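You operate a simulated robot arm through the tools that you are given. There is no shell and no other tool. Be economical: measure what you need, move in short steps, check, and stop when the job is done.

You are at the controls of a simulated robot arm. One attempt, no reset.

## Task
Clamp and run the green board, then store it in the yellow drawer.
Fine: use the yellow clamp; one run; leave the clamp open; shut the drawer. Where these are worked on the way, their far stop is far enough and under half their travel is too little: yellow clamp, yellow drawer.

It is judged by the outcome, as a careful person would: the job done as asked, and still so three seconds after it is handed in. It fails if anything else is knocked over, pushed out of place, dropped, spilled or broken.

## Robot
A 7-joint arm with a two-finger parallel gripper, fixed in place. Base frame: the origin is at the foot of the arm, x ahead of it, y to its left, z up. Readings come in m, degrees, newtons and seconds.
With the tool pointing down near the work surface it reaches from about 0.36 to 0.78 m from the base axis. Its first joint turns from -166.0 to 166.0 degrees. Payload 3.91 kg.
Tool frame: the origin (TCP) lies between the finger pads and is the grasp point; the fingertips stand 0.03 m ahead of it; z points along the fingers, y is the line along which they close. Largest opening 0.11 m; finger width 0.02, thickness 0.01; the body of the gripper, 0.048 by 0.112 m, starts 0.055 m behind the TCP.
Orientation is that of the tool frame in the base frame, as a unit quaternion [x, y, z, w]. With the fingers straight down and closing along the base's y, the tool's x points along the base's -x, its y along +y and its z along -z.

## Interface
- The arm moves only by the tool arm_command. Its argument "series" is text: rows parted by semicolons, each of 7 numbers parted by spaces: the shift along the base's x, y, z in cm, then the turn, a rotation vector about the base's x, y, z in degrees, then the gripper command, from -1 (shut) to 1 (fully open), values between in proportion. In form: tx ty tz wx wy wz hand; .... A call has 1 to 20 rows; each row shifts and turns the commanded pose from where the row before left it. A row lasts 0.2 s, in which the tool goes at most 0.05 m and 8.6 degrees; a call with a longer step from one row to the next is refused whole, and so is a gripper value outside its range. Where a pose cannot be reached the arm comes as near as it can. A force on the tool above 40 N (or 10 N above the force at the start of the call, whichever is more), or a blocked arm, ends the call early, and 0.2 s more pass. Each finger travels about 0.153 m/s and halts on what it meets, pressing with about 39 N; the grip force reading is that of the motor and also rises with nothing between the fingers. The clock runs only during rows and for 0.2 s after the last one: add rows that do not move to give the fingers time. The reply holds the time, the measured pose of the TCP, the force on the tool along the base axes, the opening and the grip force, in the units named above and with some noise, with the torque about the TCP (base axes, N m) and any sound that the robot's microphone picked up, and new pictures: "pictures" is both (left out), scene, wrist or none.
- Cameras (640 x 400 px; columns grow to the right, rows downward): "scene" is fixed at [0.0498, -0.6488, 1.6352]; the picture's right is [0.81, -0.58, 0.00], its down [-0.33, -0.46, -0.83] and it looks along [0.48, 0.67, -0.56] (base axes); focal length 366 px, centre (320, 200). "wrist" rides on the gripper at [0.077, 0.007, -0.114] in the tool frame; the picture's right is [-0.09, 1.00, 0.00], its down [-0.80, -0.07, -0.59] and it looks along [-0.59, -0.05, 0.80] (tool axes); focal length 270 px, centre (320, 200).
- lift_body(by): slides the trunk up (or, below 0, down) by that many m; the arm rides with it, the base frame stays. It gives what a move gives, with no picture.
- probe_pixels(camera, pixels): for up to 12 pixels [column, row] of the newest picture of that camera ("zoom" is the newest enlarged one), the place [x, y, z] in the base frame of the surface seen there, good to about 0.003 m. No time passes.
- zoom(camera, box): a new picture of the part [left, top, right, bottom] of that camera's present view, enlarged. No time passes.
- close_job(): hands the job in; it is judged then, once.

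Go step by step. Measure first, check grasps and placings, and put right what went wrong. The budget is 80 turns and 200 pictures, counting those below and the enlarged ones. Unless the task says otherwise, let go and move clear before handing in, and close with one line.

The tools are called after "Emit:" as name(argument=value, ...) on one line, values as JSON. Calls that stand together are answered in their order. arm_command: Moves the arm, as the interface text tells. Its arguments: {"type":"object","properties":{"series":{"type":"string"},"pictures":{"type":"string","enum":["both","scene","wrist","none"]}},"required":["series"]} The other tools are called the same way: lift_body (by) slides the trunk up or down; probe_pixels (camera, pixels) gives the place of the surface under pixels of a picture; zoom (camera, box) takes an enlarged picture of a part of a camera's view; close_job () hands the job in.

At the start:

```text
t: 0.0
tcp_pos: [0.3901, 0.2903, 1.2557]
ee_rot: [0.001, 1.0, 0.0, 0.0]
ft_force: [0.0, 0.7, 0.4]
ft_torque: [0.0, -0.02, 0.02]
width: 0.11
grasp_force: 0.1
trunk travel left (down, up): [-0.575, 0.035]
```

scene: 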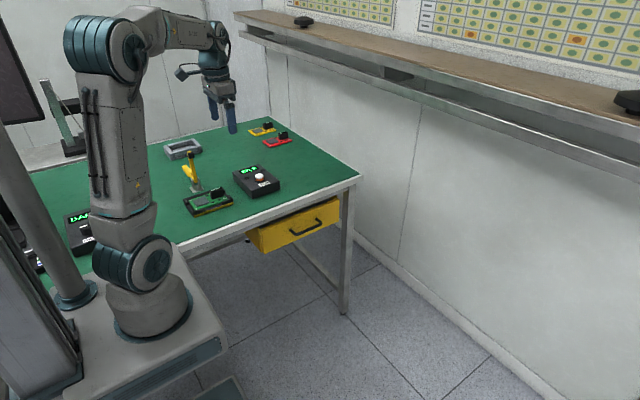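
wrist: 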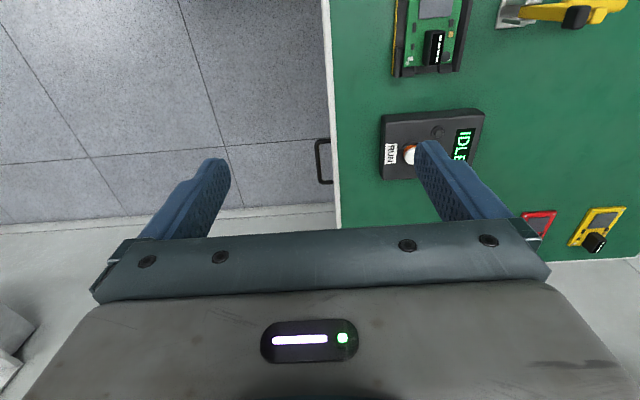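

The scene shows a table with a green board near (208,200), a yellow clamp (190,175), a run box (257,180) and a yellow drawer (300,225). I will enlarge these first.

Emit:
zoom(camera="scene", box=[150, 110, 310, 220])

Emit:
zoom(camera="wrist", box=[320, 0, 640, 200])

Emit:
zoom(camera="scene", box=[20, 180, 360, 300])

```text
3.64 times, centred on (230, 165) of scene
```

zoom: 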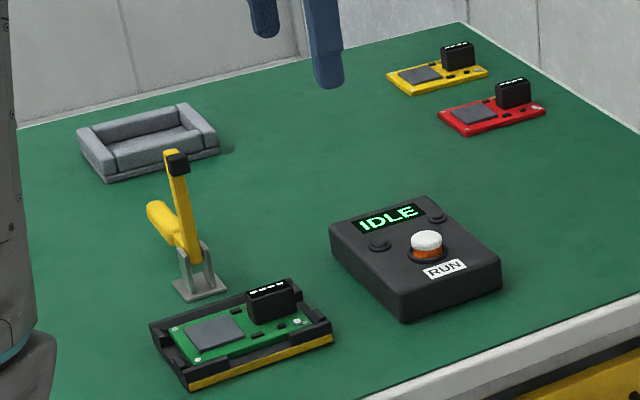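

```text
2.00 times, centred on (480, 100) of wrist
```

zoom: 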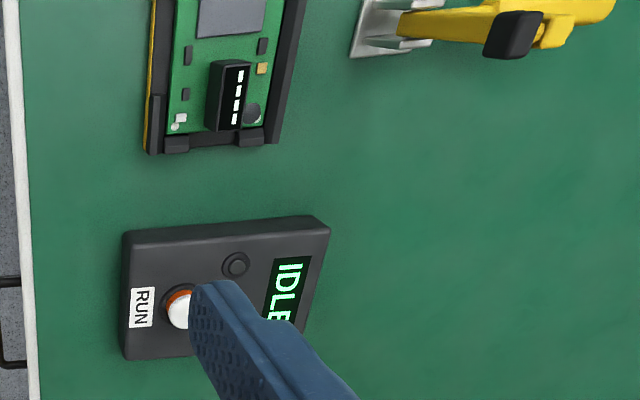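

```text
1.88 times, centred on (190, 240) of scene
```

zoom: 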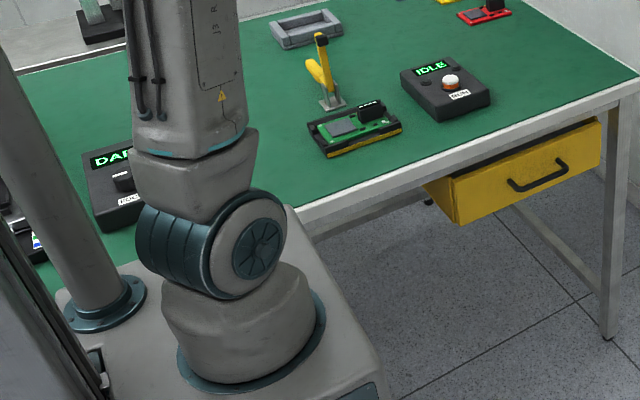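

The green board already sits in a holder with a yellow stripe, and the yellow clamp stands open behind it. I'm measuring positions next.

Emit:
probe_pixels(camera="wrist", pixels=[[395, 76], [462, 72], [435, 48], [412, 70], [450, 20], [432, 8], [500, 27], [575, 18], [600, 15], [409, 155], [355, 100], [322, 160]])

Emit:
probe_pixels(camera="scene", pixels=[[194, 151], [192, 166], [190, 169], [200, 188], [217, 189], [210, 194], [290, 233], [306, 230], [322, 220], [257, 176], [290, 222], [275, 215]])

Emit:
zoom(camera="scene", box=[170, 140, 250, 220])

```text
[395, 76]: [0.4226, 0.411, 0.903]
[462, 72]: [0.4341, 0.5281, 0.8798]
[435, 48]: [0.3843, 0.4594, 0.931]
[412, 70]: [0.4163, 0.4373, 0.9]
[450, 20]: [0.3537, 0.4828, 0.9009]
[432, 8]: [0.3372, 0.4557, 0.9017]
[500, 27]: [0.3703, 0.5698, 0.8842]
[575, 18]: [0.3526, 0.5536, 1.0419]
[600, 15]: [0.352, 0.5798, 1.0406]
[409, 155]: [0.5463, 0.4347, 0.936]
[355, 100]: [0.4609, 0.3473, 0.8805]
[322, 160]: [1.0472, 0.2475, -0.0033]
```

```text
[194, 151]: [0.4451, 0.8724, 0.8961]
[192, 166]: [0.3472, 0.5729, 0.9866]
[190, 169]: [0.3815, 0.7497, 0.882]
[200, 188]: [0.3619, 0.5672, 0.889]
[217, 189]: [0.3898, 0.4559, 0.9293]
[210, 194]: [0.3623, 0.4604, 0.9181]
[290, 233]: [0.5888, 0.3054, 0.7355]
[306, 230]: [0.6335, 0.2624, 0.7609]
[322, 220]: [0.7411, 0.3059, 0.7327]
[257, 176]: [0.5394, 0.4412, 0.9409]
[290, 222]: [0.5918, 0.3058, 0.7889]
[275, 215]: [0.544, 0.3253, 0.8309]
```

```text
5.00 times, centred on (210, 180) of scene
```

zoom: 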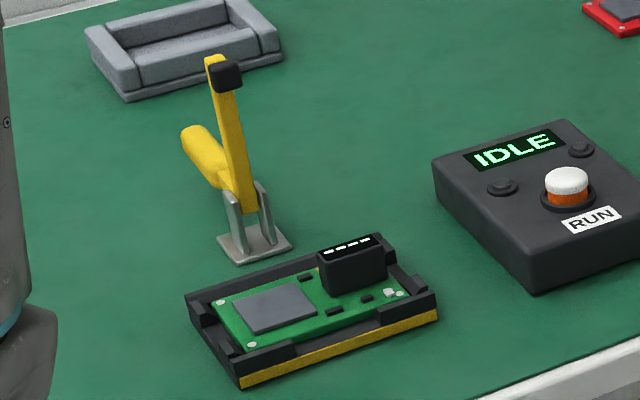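

Emit:
probe_pixels(camera="zoom", pixels=[[212, 58], [228, 78], [235, 130], [245, 195], [195, 140], [205, 160], [220, 180], [265, 200], [235, 225], [250, 260], [200, 128], [187, 140]])

Emit:
zoom(camera="wrist", box=[380, 0, 640, 100])

```text
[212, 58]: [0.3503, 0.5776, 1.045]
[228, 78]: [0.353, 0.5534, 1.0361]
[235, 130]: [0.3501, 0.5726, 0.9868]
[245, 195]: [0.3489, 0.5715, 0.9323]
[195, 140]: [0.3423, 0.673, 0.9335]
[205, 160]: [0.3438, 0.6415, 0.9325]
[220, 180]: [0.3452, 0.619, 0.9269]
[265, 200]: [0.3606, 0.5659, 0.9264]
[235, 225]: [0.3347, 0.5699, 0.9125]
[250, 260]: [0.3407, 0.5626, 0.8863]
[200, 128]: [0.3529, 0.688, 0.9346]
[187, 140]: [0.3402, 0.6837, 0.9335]
```

```text
2.46 times, centred on (510, 50) of wrist
```

zoom: 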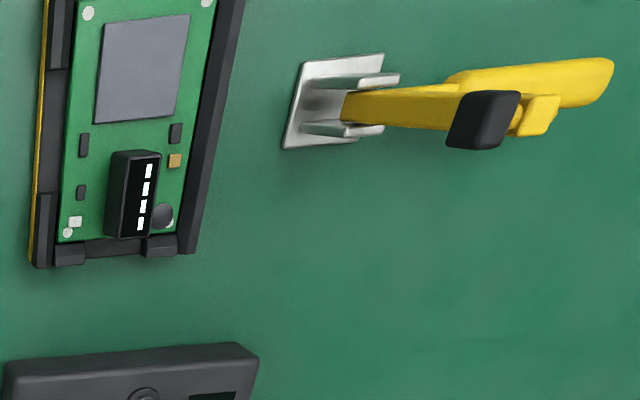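

The clamp's arm is upright with its tip at about (0.352, 0.575, 1.04). It hinges near (0.35, 0.573, 0.92), and its handle lies back toward +y. I'll close the fingers, turn the tool 90° and go above and behind the clamp.

Emit:
arm_command(series="-0.36 3.2 0 0 0 8.2 -1;-0.36 3.2 0 0 0 8.2 -1;-0.36 3.2 0 0 0 8.2 -1;-0.36 3.2 0 0 0 8.2 -1;-0.36 3.2 0 0 0 8.2 -1;-0.36 3.2 0 0 0 8.2 -1;-0.36 3.2 0 0 0 8.2 -1;-0.36 3.2 0 0 0 8.2 -1;-0.36 3.2 0 0 0 8.2 -1;-0.36 3.2 0 0 0 8.2 -1;-0.36 3.2 0 0 0 8 -1;0 0 0 0 0 0 -1")

Emit:
probe_pixels(camera="scene", pixels=[[250, 228], [335, 200], [262, 225], [300, 205], [330, 189], [262, 250], [303, 234], [295, 230], [318, 221]])

```text
t: 2.6
tcp_pos: [0.3336, 0.594, 1.2527]
ee_rot: [-0.699, 0.715, 0.002, -0.002]
ft_force: [-0.3, 0.4, 0.6]
ft_torque: [0.01, -0.04, -0.01]
width: 0.0
grasp_force: 37.9
out of reach, approached as far as the arm can: row 10, 11
trunk travel left (down, up): [-0.575, 0.035]
```

scene: 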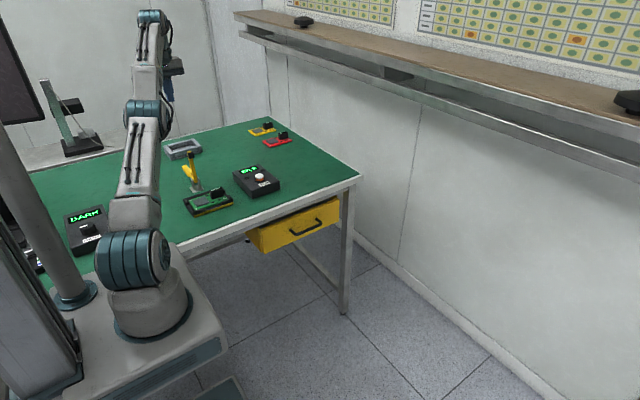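
wrist: 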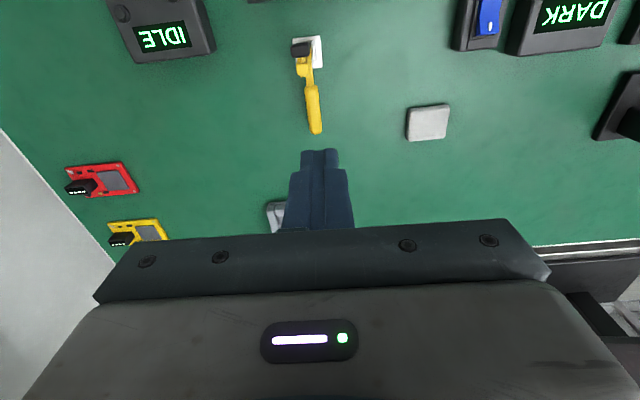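

```text
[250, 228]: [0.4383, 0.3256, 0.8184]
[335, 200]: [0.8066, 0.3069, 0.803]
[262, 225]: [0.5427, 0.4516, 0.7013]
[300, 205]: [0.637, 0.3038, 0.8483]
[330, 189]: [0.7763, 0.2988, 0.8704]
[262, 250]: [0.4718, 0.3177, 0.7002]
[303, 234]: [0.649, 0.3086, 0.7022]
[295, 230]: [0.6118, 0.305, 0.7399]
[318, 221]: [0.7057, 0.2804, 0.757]
```

The arm was at its reach limit while high up, at y=0.594 against the 0.64 I asked for. I'll lower the trunk so the arm works closer to the table, and look again.

Emit:
lift_body(by=-0.1)

Emit:
zoom(camera="wrist", box=[220, 0, 640, 260])

```text
t: 3.9
tcp_pos: [0.3347, 0.5953, 1.1518]
ee_rot: [-0.698, 0.716, 0.001, -0.002]
ft_force: [0.7, -0.4, -0.6]
ft_torque: [0.01, 0.0, -0.01]
width: 0.0001
grasp_force: 37.8
trunk travel left (down, up): [-0.475, 0.135]
```

```text
1.52 times, centred on (430, 130) of wrist
```

zoom: 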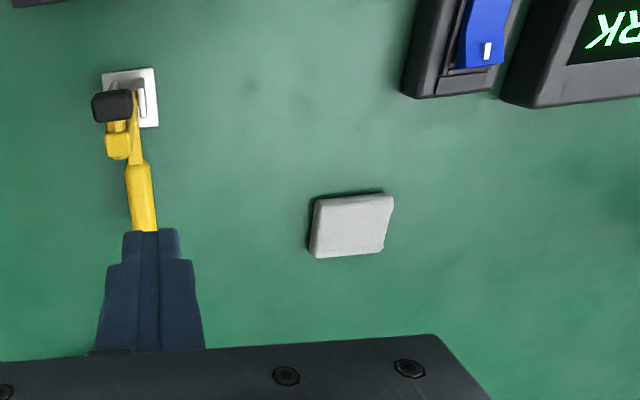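

Emit:
arm_command(series="0.5 1.5 -1 0 0 0 -1;0.5 1.5 -1 0 0 0 -1;0 0 0 0 0 0 -1", pictures="none")

```text
t: 4.7
tcp_pos: [0.3354, 0.6058, 1.1346]
ee_rot: [-0.699, 0.716, 0.002, -0.002]
ft_force: [-0.5, 0.0, 0.3]
ft_torque: [0.01, 0.01, 0.01]
width: 0.0
grasp_force: 37.7
out of reach, approached as far as the arm can: row 1, 2
trunk travel left (down, up): [-0.475, 0.135]
```

Emit:
lift_body(by=0.13)

Emit:
arm_command(series="0 0 -4.5 0 0 0 -1;0 0 -4.5 0 0 0 -1;0 0 -4.5 0 0 0 -1;0.5 2 0 0 0 0 -1;0.5 2 0 0 0 0 -1;0 0 0 0 0 0 -1")

```text
t: 6.3
tcp_pos: [0.3341, 0.6059, 1.2645]
ee_rot: [-0.698, 0.716, 0.002, -0.002]
ft_force: [0.1, -0.1, 0.0]
ft_torque: [-0.01, 0.0, -0.03]
width: 0.0
grasp_force: 38.1
trunk travel left (down, up): [-0.605, 0.005]
```

```text
t: 7.7
tcp_pos: [0.3564, 0.6459, 1.14]
ee_rot: [-0.698, 0.716, 0.003, -0.001]
ft_force: [-0.6, -0.4, -0.2]
ft_torque: [0.0, -0.01, 0.0]
width: 0.0003
grasp_force: 37.9
out of reach, approached as far as the arm can: row 1, 2, 3, 4, 5
trunk travel left (down, up): [-0.605, 0.005]
```

scene: 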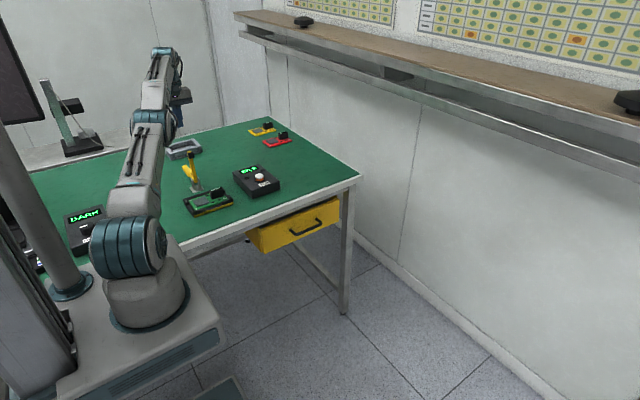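
wrist: 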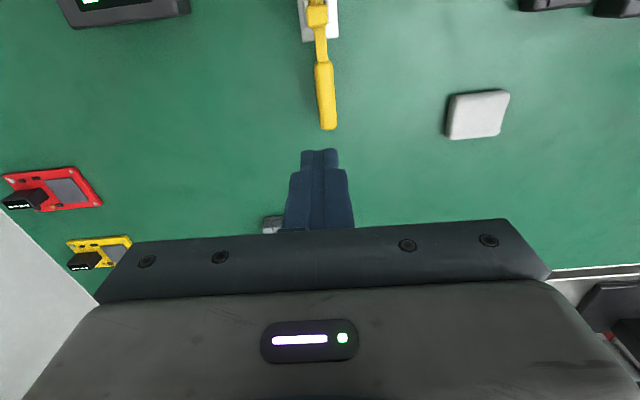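

The tool is now at (0.356, 0.646, 1.14), behind the upright clamp arm. I'll go down to about z 1.03.

Emit:
arm_command(series="0 0 -4 0 0 0 -1;0 0 -4 0 0 0 -1;-0.3 0 -2 0 0 0 -1;0 0 0 0 0 0 -1")

```text
t: 8.7
tcp_pos: [0.3607, 0.6618, 1.042]
ee_rot: [-0.699, 0.715, 0.001, -0.002]
ft_force: [0.2, -0.4, 0.4]
ft_torque: [-0.03, 0.02, -0.03]
width: 0.0001
grasp_force: 37.8
out of reach, approached as far as the arm can: row 1, 2, 3
trunk travel left (down, up): [-0.605, 0.005]
```

scene: 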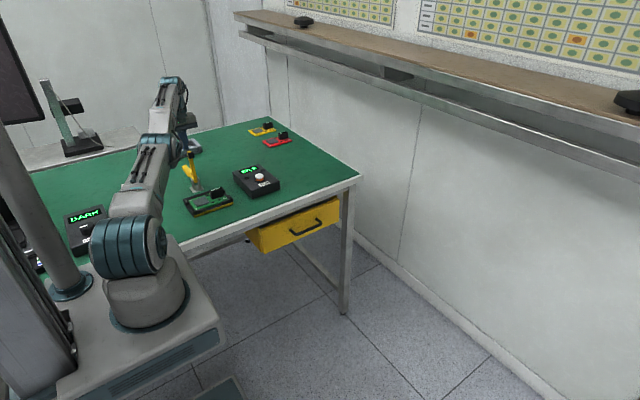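
wrist: 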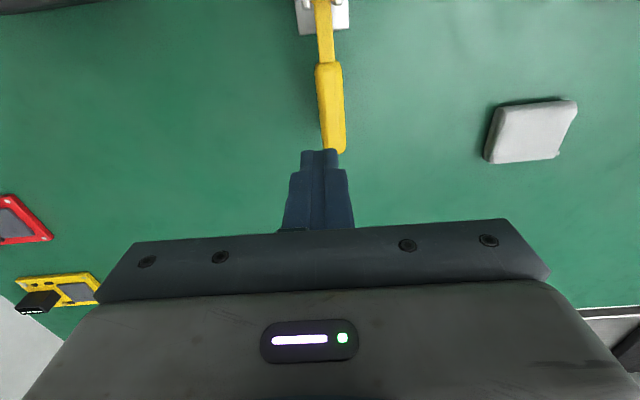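

Emit:
arm_command(series="-0.5 -2 -0.5 0 0 0 -1;-0.5 -2 -0.5 0 0 0 -1;0 -2 0 0 0 0 -1;0 0 0 0 0 0 -1", pictures="wrist")

```text
t: 9.7
tcp_pos: [0.3689, 0.6575, 1.042]
ee_rot: [-0.699, 0.716, 0.0, -0.003]
ft_force: [0.3, -0.1, -0.5]
ft_torque: [-0.03, -0.01, 0.01]
width: 0.0
grasp_force: 37.3
out of reach, approached as far as the arm can: row 1, 2, 3
trunk travel left (down, up): [-0.605, 0.005]
```

wrist: 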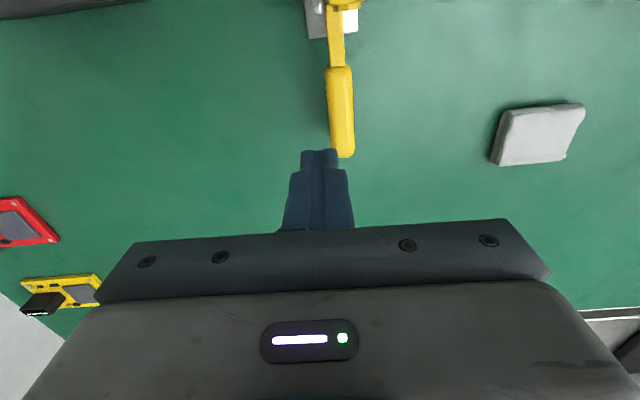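

The commanded pose had run past the arm's reach, and the sum puts it near (0.3575, 0.652, 1.02). I'll keep moving toward −y until the commands are reachable again.

Emit:
arm_command(series="-0.3 -1 0 0 0 0 -1;-0.3 -1 0 0 0 0 -1;0 0 0 0 0 0 -1", pictures="wrist")

```text
t: 10.5
tcp_pos: [0.3679, 0.6577, 1.041]
ee_rot: [-0.699, 0.715, 0.001, -0.002]
ft_force: [-0.2, -0.4, 0.3]
ft_torque: [-0.04, 0.01, 0.02]
width: 0.0
grasp_force: 37.6
out of reach, approached as far as the arm can: row 1, 2
trunk travel left (down, up): [-0.605, 0.005]
```

wrist: 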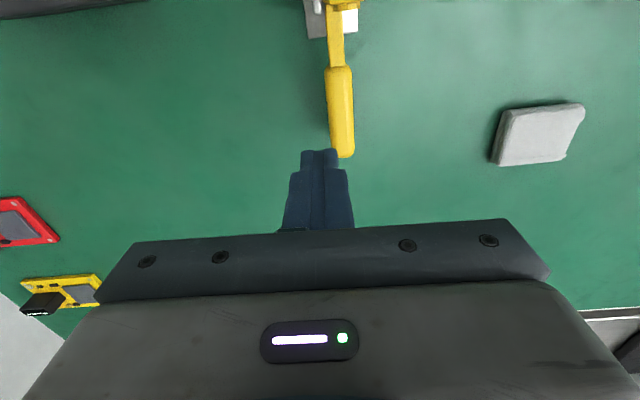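

Emit:
arm_command(series="0 0 2 0 0 0 -1;0 0 2 0 0 0 -1;0 0 0 0 0 0 -1", pictures="none")

```text
t: 11.3
tcp_pos: [0.3661, 0.6535, 1.0813]
ee_rot: [-0.699, 0.715, 0.003, -0.001]
ft_force: [-0.5, -0.3, 0.9]
ft_torque: [0.02, -0.01, -0.02]
width: 0.0001
grasp_force: 37.6
out of reach, approached as far as the arm can: row 2
trunk travel left (down, up): [-0.605, 0.005]
```

Emit:
arm_command(series="0 -2 0 0 0 0 -1;0 0 0 0 0 0 -1", pictures="none")

```text
t: 11.9
tcp_pos: [0.3732, 0.6472, 1.0827]
ee_rot: [-0.699, 0.715, 0.002, -0.003]
ft_force: [0.5, 0.2, 0.5]
ft_torque: [0.01, 0.01, 0.0]
width: 0.0
grasp_force: 38.0
out of reach, approached as far as the arm can: row 1
trunk travel left (down, up): [-0.605, 0.005]
```

The way it slides along the reach limit suggests the command sits near (0.394, 0.684). I'll correct for that.

Emit:
arm_command(series="-2 -2 0 0 0 0 -1;-2 -2 0 0 0 0 -1;0 0 0 0 0 0 -1", pictures="none")

```text
t: 12.7
tcp_pos: [0.3544, 0.6552, 1.0936]
ee_rot: [-0.698, 0.716, 0.002, -0.002]
ft_force: [0.7, -1.1, -0.1]
ft_torque: [0.0, -0.02, -0.01]
width: 0.0
grasp_force: 37.4
out of reach, approached as far as the arm can: row 1, 2
trunk travel left (down, up): [-0.605, 0.005]
```

Emit:
arm_command(series="0 -1.5 -1.5 0 0 0 -1;0 -1 -1.5 0 0 0 -1;0 0 0 0 0 0 -1", pictures="none")

```text
t: 13.5
tcp_pos: [0.3684, 0.6544, 1.0676]
ee_rot: [-0.698, 0.716, 0.001, -0.003]
ft_force: [-0.1, 0.6, 0.6]
ft_torque: [0.02, 0.0, 0.02]
width: 0.0003
grasp_force: 37.6
out of reach, approached as far as the arm can: row 1, 2
trunk travel left (down, up): [-0.605, 0.005]
```

Emit:
arm_command(series="-1 -3 0 0 0 0 -1;-1 0 0 0 0 0 -1;0 0 0 0 0 0 -1", pictures="none")

```text
t: 14.3
tcp_pos: [0.3606, 0.655, 1.0719]
ee_rot: [-0.698, 0.716, 0.001, -0.003]
ft_force: [0.3, -0.3, -0.7]
ft_torque: [0.02, 0.01, 0.02]
width: 0.0
grasp_force: 37.6
out of reach, approached as far as the arm can: row 1, 2
trunk travel left (down, up): [-0.605, 0.005]
```

Emit:
arm_command(series="0 0 4 0 0 0 -1;0 0 4 0 0 0 -1;0 0 4 0 0 0 -1;0 0 0 0 0 0 -1", pictures="scene")

Emit:
zoom(camera="scene", box=[0, 0, 320, 350])

```text
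t: 15.3
tcp_pos: [0.3547, 0.63, 1.1888]
ee_rot: [-0.698, 0.716, 0.003, -0.002]
ft_force: [0.7, -0.4, 0.0]
ft_torque: [-0.02, 0.01, -0.02]
width: 0.0
grasp_force: 38.0
out of reach, approached as far as the arm can: row 1, 2, 3
trunk travel left (down, up): [-0.605, 0.005]
```

scene: 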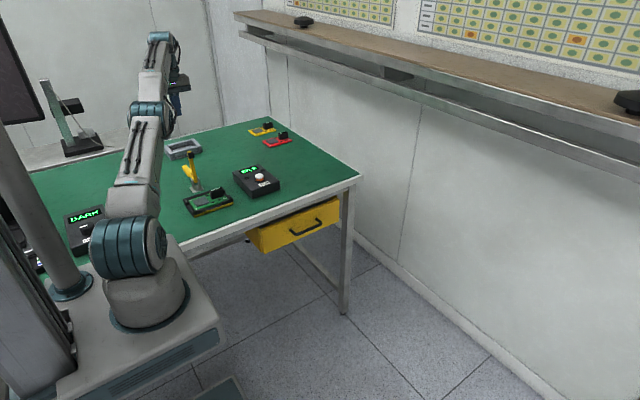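

```text
1.14 times, centred on (160, 175) of scene
```

zoom: 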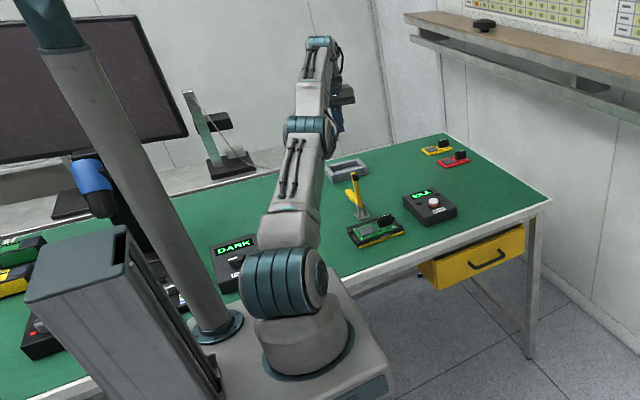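

The arm seems stuck fully stretched, and inward commands do not bend the elbow. I'll swing away from the clamp over free table and drive down quickly to bend the elbow.

Emit:
arm_command(series="4 0 0 0 0 0 -1;4 0 0 0 0 0 -1;4 0 0 0 0 0 -1;4 -1.5 0 0 0 0 -1;0 -4 -3 0 0 0 -1;0 -3 -4 0 0 0 -1;0 -3 -4 0 0 0 -1;0 0 0 0 0 0 -1", pictures="scene")

```text
t: 17.1
tcp_pos: [0.5375, 0.5384, 1.0868]
ee_rot: [-0.698, 0.716, 0.001, -0.003]
ft_force: [-0.4, -0.3, 0.3]
ft_torque: [0.02, -0.03, 0.03]
width: 0.0
grasp_force: 37.7
out of reach, approached as far as the arm can: row 1, 2, 3, 4, 5, 6, 7
trunk travel left (down, up): [-0.605, 0.005]
```

scene: 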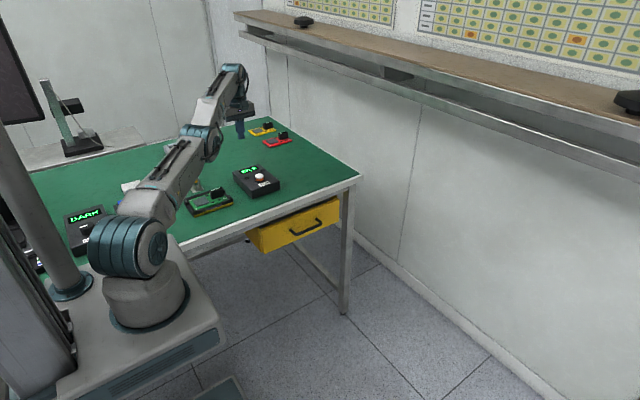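

The elbow has folded the wrong way. I'll stretch the arm fully out, then come down and inward so that it bends properly.

Emit:
arm_command(series="3.5 3.5 0 0 0 0 -1;3.5 3.5 0 0 0 0 -1;3.5 3.5 0 0 0 0 -1;3 3.5 1 0 0 0 -1;0 2 4 0 0 0 -1;0 0 4 0 0 0 -1;0 0 3 0 0 0 -1;0 0 0 0 0 0 -1;0 0 0 0 0 0 -1;-3 -3 -2 0 0 0 -1;-2 -2 -4 0 0 0 -1;-2 -2 -4 0 0 0 -1;-1 -1 -4 0 0 0 -1;0 0 0 0 0 0 -1", pictures="scene")

```text
t: 20.1
tcp_pos: [0.5336, 0.541, 1.0856]
ee_rot: [-0.698, 0.716, 0.002, -0.003]
ft_force: [-0.4, 0.5, -0.4]
ft_torque: [0.02, -0.01, 0.02]
width: 0.0002
grasp_force: 37.7
out of reach, approached as far as the arm can: row 1, 2, 3, 4, 5, 6, 7, 10, 11, 12, 13
trunk travel left (down, up): [-0.605, 0.005]
```

scene: 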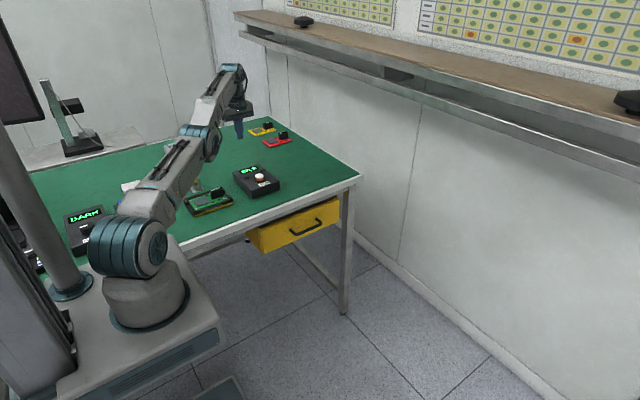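

Still stuck. I'll tilt the fingers back toward the base while commanding inward, which should force the forearm down and bend the elbow the right way.

Emit:
arm_command(series="-2.2 -1.5 1.5 -5.6 5.6 0 -1;-2.2 -1.5 1.5 -5.6 5.6 0 -1;-2.2 -1.5 1.5 -5.6 5.6 0 -1;-2 -1.5 1.5 -5.6 5.6 0 -1;0 0 0 0 0 0 -1", pictures="scene")

```text
t: 21.3
tcp_pos: [0.4511, 0.4814, 1.1337]
ee_rot: [-0.68, 0.697, -0.001, -0.229]
ft_force: [-0.5, 0.8, -0.2]
ft_torque: [0.03, -0.01, -0.01]
width: 0.0
grasp_force: 37.4
out of reach, approached as far as the arm can: row 2, 3, 4
trunk travel left (down, up): [-0.605, 0.005]
```

scene: 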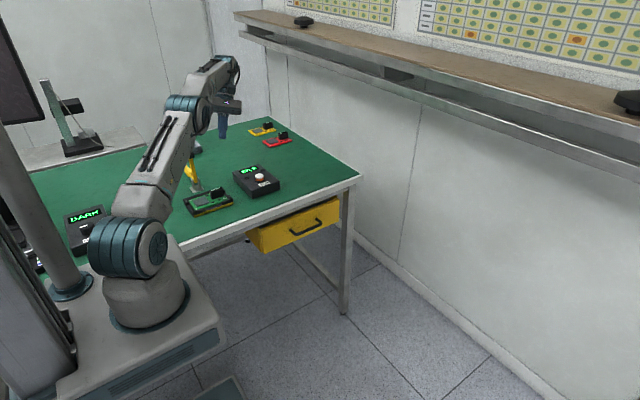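

The elbow now bends upward as it should, at (185,102). I'll turn the tool vertical again while staying inward.

Emit:
arm_command(series="-0.5 0 2 0 0 0 -1;-0.5 0 2 0 0 0 -1;0 0 0 5.6 -5.6 0 -1;0 0 0 5.6 -5.6 0 -1;0 0 0 5.6 -5.6 0 -1;0 0 0 5.6 -5.6 0 -1;0 0 0 0 0 0 -1", pictures="scene")

```text
t: 22.9
tcp_pos: [0.4444, 0.4782, 1.1519]
ee_rot: [-0.698, 0.715, 0.003, 0.045]
ft_force: [0.0, 0.5, 0.3]
ft_torque: [0.0, 0.02, 0.01]
width: 0.0
grasp_force: 37.9
out of reach, approached as far as the arm can: row 1, 2
trunk travel left (down, up): [-0.605, 0.005]
```

scene: 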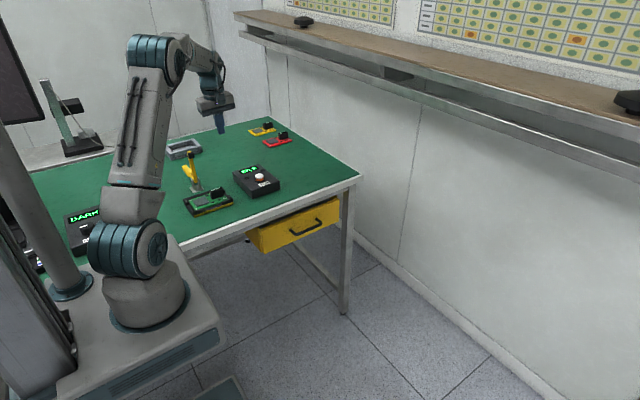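

The arm is back in its normal elbow-up pose. I'll fix the 5° leftover tilt, pass over the clamp and go down behind it.

Emit:
arm_command(series="-1.84 3.2 0 -3.7 3.7 0 -1;-1.84 3.2 0 0 0 0 -1;-1.84 3.2 0 0 0 0 -1;-1.84 3.2 -1 0 0 0 -1;-1.84 3.2 -2 0 0 0 -1;0 0 0 0 0 0 -1", pictures="wrist")

```text
t: 24.3
tcp_pos: [0.3516, 0.6382, 1.1223]
ee_rot: [-0.698, 0.716, 0.003, 0.0]
ft_force: [0.4, 1.6, 0.3]
ft_torque: [0.01, 0.01, 0.01]
width: 0.0
grasp_force: 37.3
trunk travel left (down, up): [-0.605, 0.005]
```

wrist: 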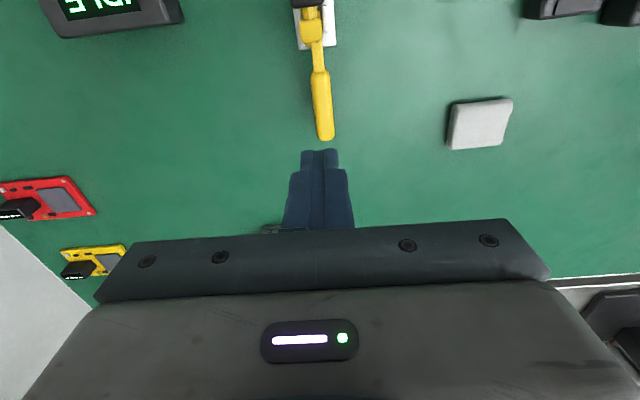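

The tool is at (0.352, 0.638, 1.122) with the pose as asked. I'll check the lever positions, then go down to z 1.03.

Emit:
probe_pixels(camera="wrist", pixels=[[312, 15], [312, 30], [318, 60], [322, 100], [325, 130]])

Emit:
arm_command(series="0 0 -3 0 0 0 -1;0 0 -3 0 0 0 -1;0 0 -3 0 0 0 -1;0 0 0 0 0 0 -1", pictures="both")

```text
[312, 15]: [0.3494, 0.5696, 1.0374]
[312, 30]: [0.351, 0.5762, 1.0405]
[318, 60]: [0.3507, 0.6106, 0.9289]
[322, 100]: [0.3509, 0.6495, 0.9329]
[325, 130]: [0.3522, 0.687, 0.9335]
```

```text
t: 25.3
tcp_pos: [0.3523, 0.6396, 1.0323]
ee_rot: [-0.698, 0.716, 0.003, 0.001]
ft_force: [-0.6, 0.0, -0.5]
ft_torque: [0.0, -0.01, 0.01]
width: 0.0
grasp_force: 37.2
trunk travel left (down, up): [-0.605, 0.005]
```

scene: 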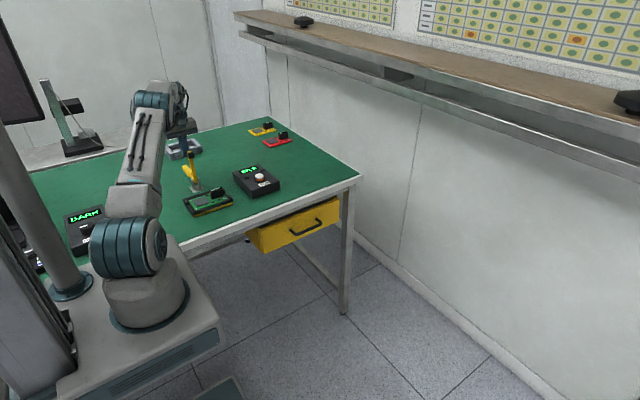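
wrist: 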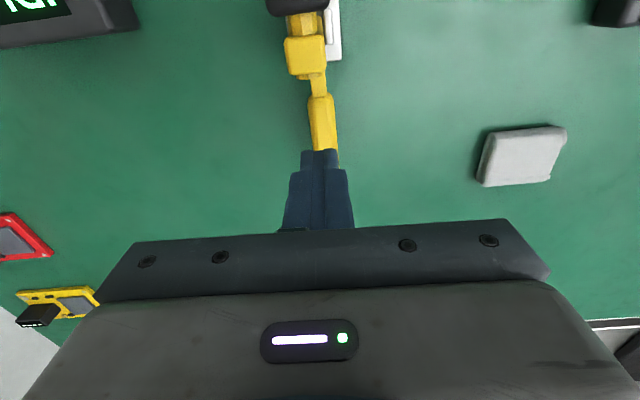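

Emit:
arm_command(series="0 -2.2 0.4 0 0 0 -1;0 -2 0.4 0 0 0 -1;0 -2.5 -0.2 0 0 0 -1;0 -2.2 -0.4 0 0 0 -1;0 -1.9 -1.2 0 0 0 -1;0 -1.8 -1.7 0 0 0 -1;0 0 0 0 0 0 -1", pictures="both")

```text
t: 26.9
tcp_pos: [0.3527, 0.5126, 1.005]
ee_rot: [-0.698, 0.716, 0.003, -0.001]
ft_force: [-0.3, -0.2, 1.1]
ft_torque: [0.02, 0.04, 0.0]
width: 0.0
grasp_force: 38.3
trunk travel left (down, up): [-0.605, 0.005]
```

scene: 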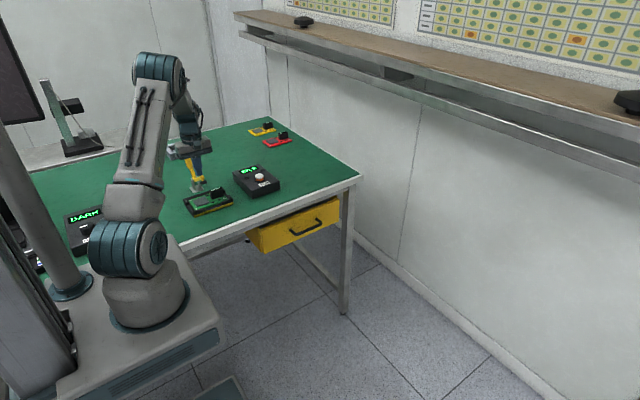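
wrist: 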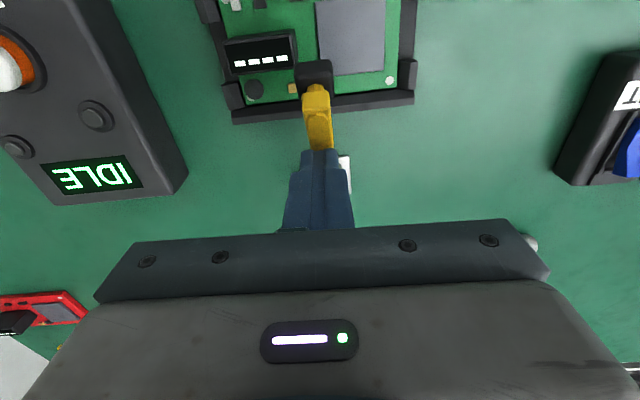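

The lever is folding forward and its pad is over the board. I'm pressing it down the rest of the way.

Emit:
arm_command(series="0 -1 -2 0 0 0 -1;0 -0.7 -1.8 0 0 0 -1;0 0 -1.2 0 0 0 -1;0 0 0 0 0 0 -1", pictures="both")

Emit:
zoom(camera="scene", box=[150, 130, 270, 220])

```text
t: 27.8
tcp_pos: [0.3534, 0.4991, 0.9628]
ee_rot: [-0.698, 0.716, 0.004, 0.007]
ft_force: [-2.9, -5.1, 22.3]
ft_torque: [-0.34, 0.1, 0.06]
width: 0.0
grasp_force: 38.4
trunk travel left (down, up): [-0.605, 0.005]
stopped in row 4: the force on the tool passed its limit at 48 N (the readings are from after the stop); the commanded pose is now the measured one
```

scene: 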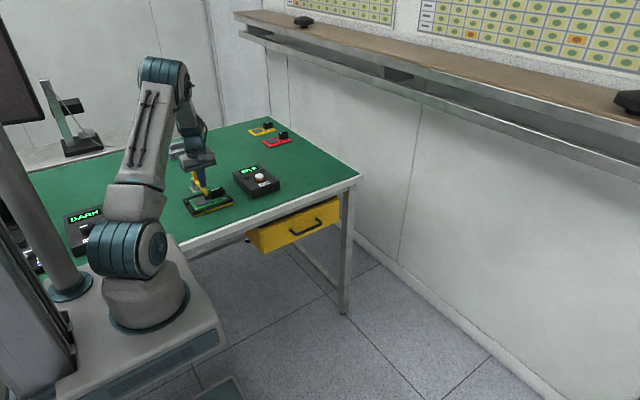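
wrist: 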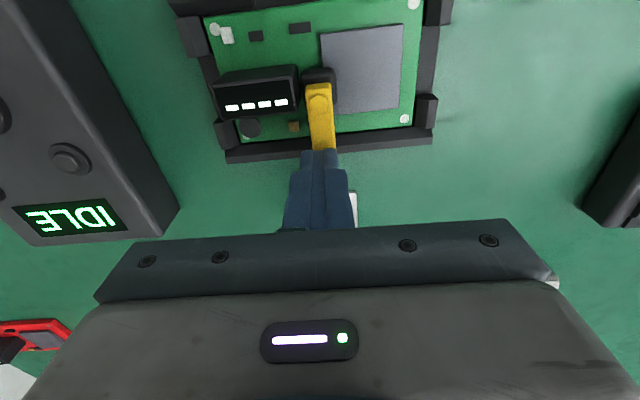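

```text
4.44 times, centred on (210, 175) of scene
```

zoom: 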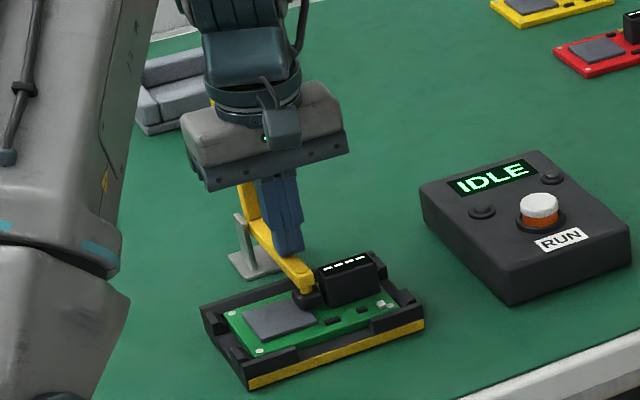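

The clamp arm is down with its pad on the board, and the 48 N stop fits the clamp bottoming out. I'll lift off to check it stays, then head to the button.

Emit:
arm_command(series="0 -0.5 2 0 0 0 -1;0 -0.5 4 0 0 0 -1;0 0 4.5 0 0 0 -1;0 0 4 0 0 0 -1;4 -1 0 0 0 0 -1;4 -1 0 0 0 0 -1;4 -1 0 0 0 0 -1;4 -1 0 0 0 0 -1;2.5 -1 0 0 0 0 -1;0 0 0 0 0 0 -1", pictures="both")

Emit:
zoom(camera="scene", box=[150, 130, 310, 220])

```text
t: 30.0
tcp_pos: [0.5389, 0.4386, 1.1054]
ee_rot: [-0.698, 0.716, 0.003, 0.005]
ft_force: [-0.5, -0.1, -0.2]
ft_torque: [0.0, -0.01, -0.01]
width: 0.0
grasp_force: 37.6
trunk travel left (down, up): [-0.605, 0.005]
```

scene: 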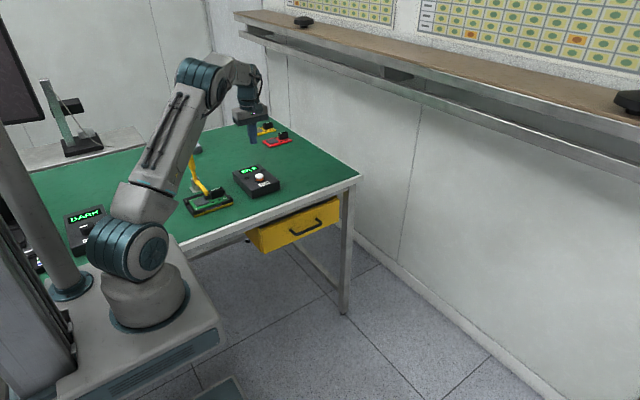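
wrist: 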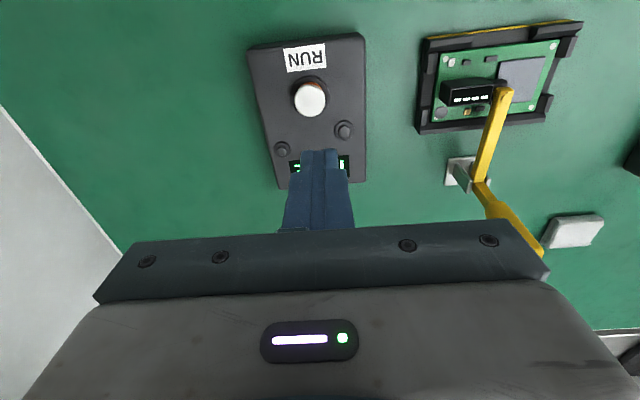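

```text
4.00 times, centred on (230, 175) of scene
```

zoom: 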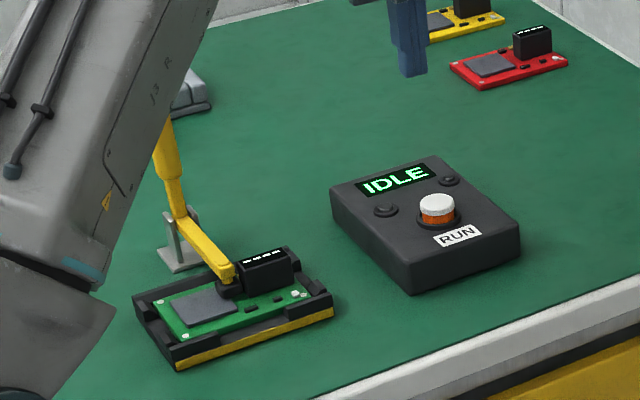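

The clamp holds closed with its pad on the board. I'm measuring the button next.

Emit:
probe_pixels(camera="wrist", pixels=[[310, 98], [298, 98], [322, 98], [310, 90], [310, 112], [340, 110], [300, 55]])

```text
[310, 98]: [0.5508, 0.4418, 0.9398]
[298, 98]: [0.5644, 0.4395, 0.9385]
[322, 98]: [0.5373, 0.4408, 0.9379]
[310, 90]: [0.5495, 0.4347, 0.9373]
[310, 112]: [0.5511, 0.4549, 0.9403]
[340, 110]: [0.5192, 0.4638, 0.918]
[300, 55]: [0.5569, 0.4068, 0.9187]
```

The button's centre is (0.551, 0.443) with its top at z 0.940. I'll come to just above it.

Emit:
arm_command(series="0.6 0.2 -4 0 0 0 -1;0.6 0.2 -4 0 0 0 -1;0 0 -4 0 0 0 -1;0 0 0 0 0 0 -1", pictures="wrist")

```text
t: 31.0
tcp_pos: [0.5506, 0.4421, 0.9854]
ee_rot: [-0.698, 0.716, 0.002, 0.004]
ft_force: [0.1, 0.8, -0.1]
ft_torque: [-0.01, 0.02, -0.01]
width: 0.0
grasp_force: 37.4
trunk travel left (down, up): [-0.605, 0.005]
```

wrist: 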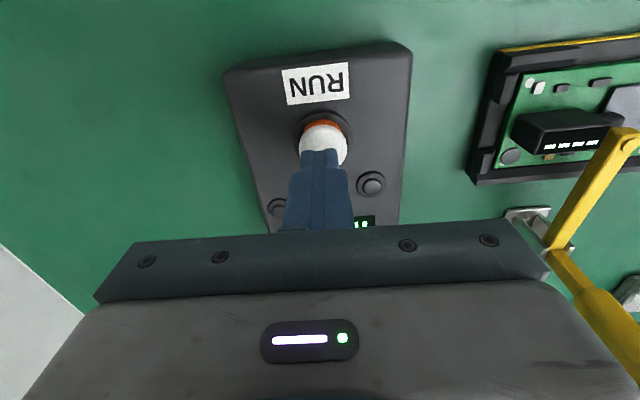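

Emit:
arm_command(series="0 0 -1.2 0 0 0 -1;0 0 -0.5 0 0 0 -1;0 0 -0.4 0 0 0 -1;0 0 -0.3 0 0 0 -1;0 0 0 0 0 0 -1", pictures="scene")

Emit:
zoom(camera="scene", box=[220, 140, 300, 210])

```text
t: 32.2
tcp_pos: [0.5508, 0.4433, 0.9618]
ee_rot: [-0.699, 0.715, 0.002, 0.006]
ft_force: [1.0, -0.1, 7.4]
ft_torque: [-0.04, -0.01, -0.03]
width: 0.0
grasp_force: 38.4
trunk travel left (down, up): [-0.605, 0.005]
heard: click
```

scene: 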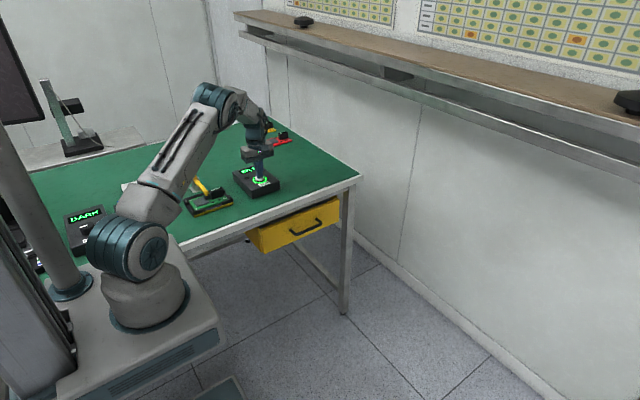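

```text
5.71 times, centred on (260, 175) of scene
```

zoom: 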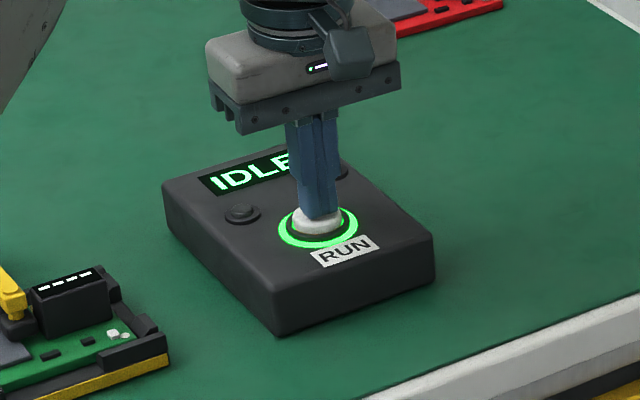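

A click was heard and a green ring lit, though the display still reads IDLE. I'll lift off and see whether it runs.

Emit:
arm_command(series="0 0 1 0 0 0 -1;0 0 3 0 0 0 -1;0 0 4 0 0 0 -1;0 0 4 0 0 0 -1;0 -4 0 0 0 0 -1;0 -4 0 0 0 0 -1;0 0 0 0 0 0 -1", pictures="scene")

Emit:
zoom(camera="scene", box=[170, 130, 310, 220])

```text
t: 33.8
tcp_pos: [0.5504, 0.3614, 1.0805]
ee_rot: [-0.698, 0.716, 0.003, 0.005]
ft_force: [0.1, 0.3, 0.2]
ft_torque: [-0.02, 0.0, -0.02]
width: 0.0002
grasp_force: 37.8
trunk travel left (down, up): [-0.605, 0.005]
```

scene: 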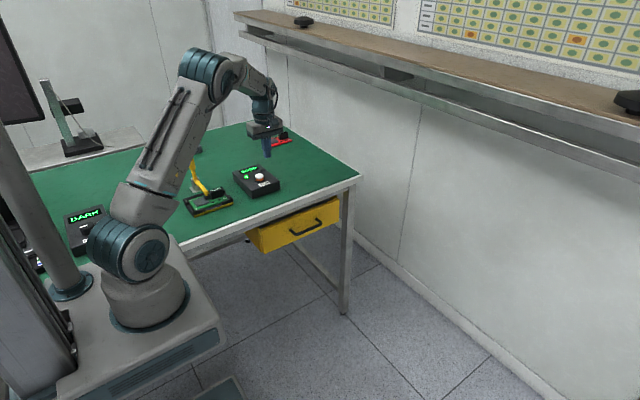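

```text
4.44 times, centred on (240, 175) of scene
```

zoom: 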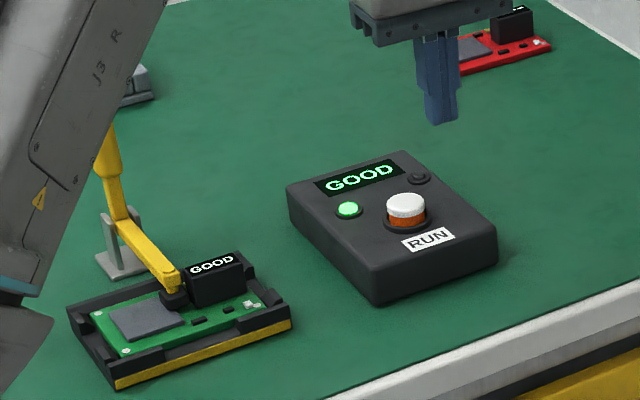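

The display and the board both read GOOD, so the single run is done. Next I'll open the clamp by pushing its upright handle back, and move in front of it first.

Emit:
arm_command(series="-4 2 0.7 0 0 0 -1;-4 2 0.7 0 0 0 -1;-4 2 0.7 0 0 0 -1;-4 2 0.7 0 0 0 -1;-3.8 2 0.7 0 0 0 -1;0 0 0 0 0 0 -1", pictures="both")

Emit:
zoom(camera="wrist", box=[220, 50, 420, 180])

```text
t: 35.2
tcp_pos: [0.3511, 0.4625, 1.1147]
ee_rot: [-0.699, 0.715, 0.003, 0.004]
ft_force: [0.7, 0.4, -0.6]
ft_torque: [-0.02, 0.01, 0.0]
width: 0.0
grasp_force: 37.7
trunk travel left (down, up): [-0.605, 0.005]
```

scene: 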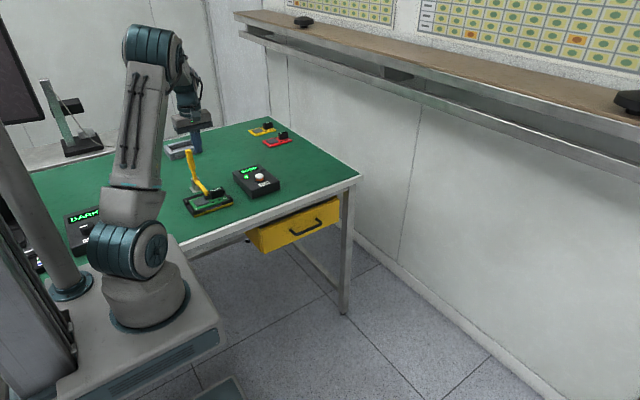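
wrist: 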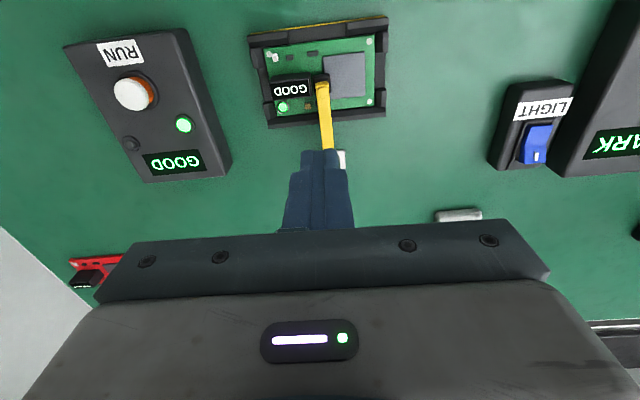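

```text
3.08 times, centred on (320, 115) of wrist
```

zoom: 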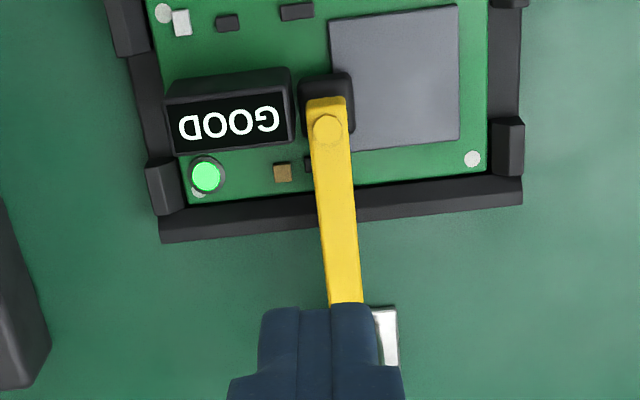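

Emit:
zoom(camera="scene", box=[160, 120, 260, 220])

Emit:
probe_pixels(camera="scene", pixels=[[188, 151], [190, 158], [192, 168], [194, 178], [200, 184], [206, 190], [187, 149]])

```text
4.00 times, centred on (210, 170) of scene
```

zoom: 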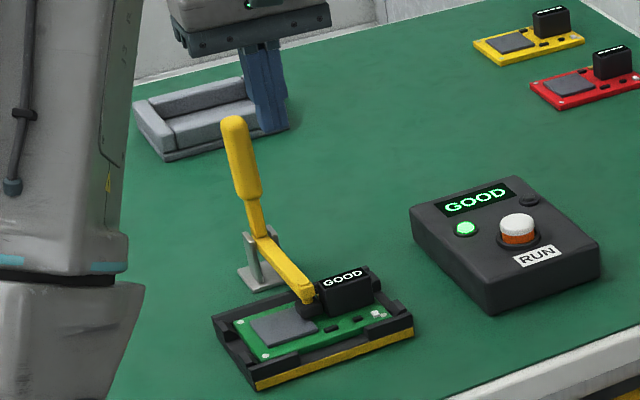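

```text
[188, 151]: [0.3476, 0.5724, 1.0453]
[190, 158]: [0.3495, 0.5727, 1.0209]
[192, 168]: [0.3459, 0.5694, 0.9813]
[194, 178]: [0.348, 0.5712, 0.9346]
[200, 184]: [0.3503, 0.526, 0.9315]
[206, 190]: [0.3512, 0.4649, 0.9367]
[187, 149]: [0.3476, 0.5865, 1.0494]
```

The handle stands upright at y≈0.572–0.59 with its top at z≈1.05. I'll come in on its −y side and sweep it back and down in an arc.

Emit:
arm_command(series="0 4 0 0 0 0 -1;-0.2 4 -1.5 0 0 0 -1;0 0 -4.5 0 0 0 -1;0 2 0 0 0 0 -1;0 2.2 0 0 0 0 -1;0 2 -0.5 0 0 0 -1;0 2 -1 0 0 0 -1;0 1.7 -1.7 0 0 0 -1;0 0 0 0 0 0 -1", pictures="both")

```text
t: 37.2
tcp_pos: [0.351, 0.6421, 1.0244]
ee_rot: [-0.698, 0.716, 0.003, 0.005]
ft_force: [0.4, -0.3, 0.6]
ft_torque: [0.0, 0.0, 0.01]
width: 0.0001
grasp_force: 37.6
trunk travel left (down, up): [-0.605, 0.005]
```

scene: 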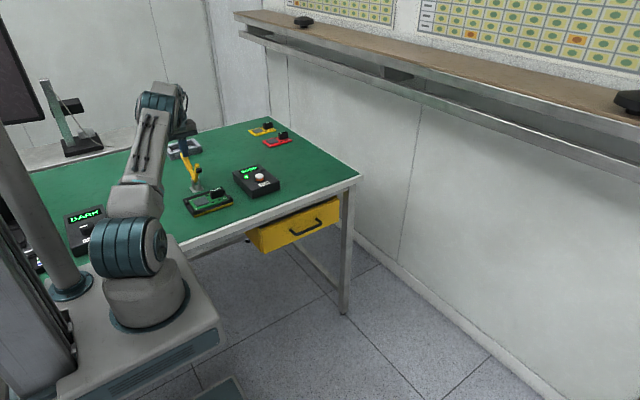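
wrist: 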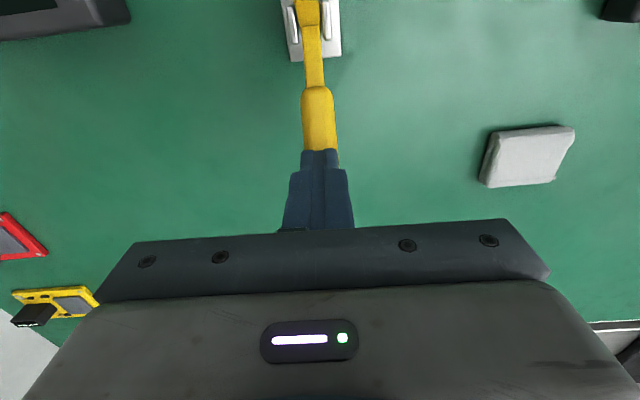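

The handle is past halfway. I'll continue near its end and stop at a height that keeps the wrist camera clear of the rising arm.

Emit:
arm_command(series="0 2 -1.3 0 0 0 -1;0 1.6 -1.7 0 0 0 -1;0 0.3 -1.5 0 0 0 -1;0 0 0 0 0 0 -1", pictures="both")

Emit:
zoom(camera="scene", box=[150, 110, 250, 220])

```text
t: 38.2
tcp_pos: [0.3487, 0.6755, 0.9778]
ee_rot: [-0.699, 0.716, 0.004, 0.005]
ft_force: [-0.5, -0.6, 0.7]
ft_torque: [0.0, -0.01, -0.01]
width: 0.0
grasp_force: 37.8
out of reach, approached as far as the arm can: row 2
trunk travel left (down, up): [-0.605, 0.005]
```

scene: 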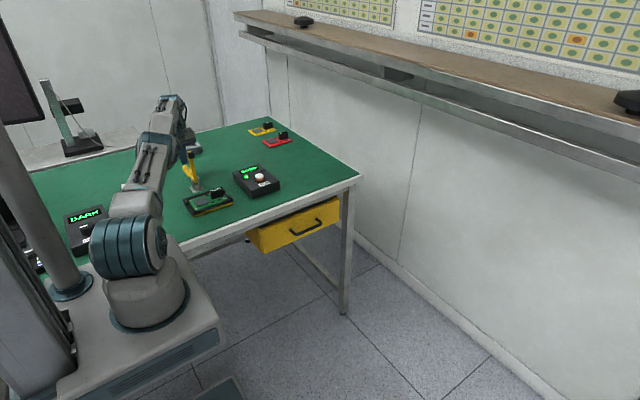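
wrist: 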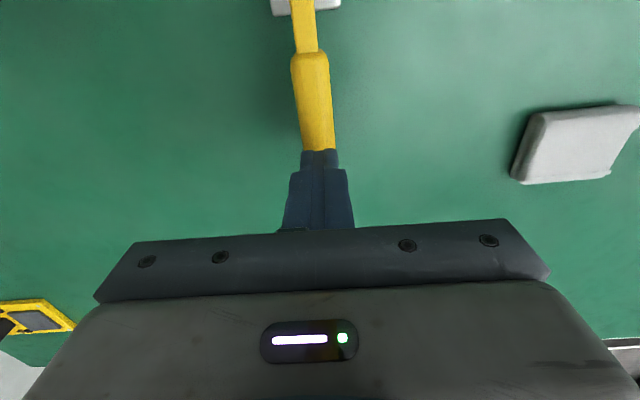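

```text
3.64 times, centred on (200, 165) of scene
```

zoom: 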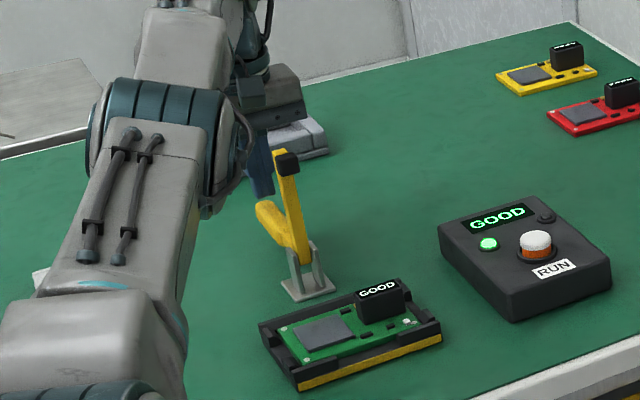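

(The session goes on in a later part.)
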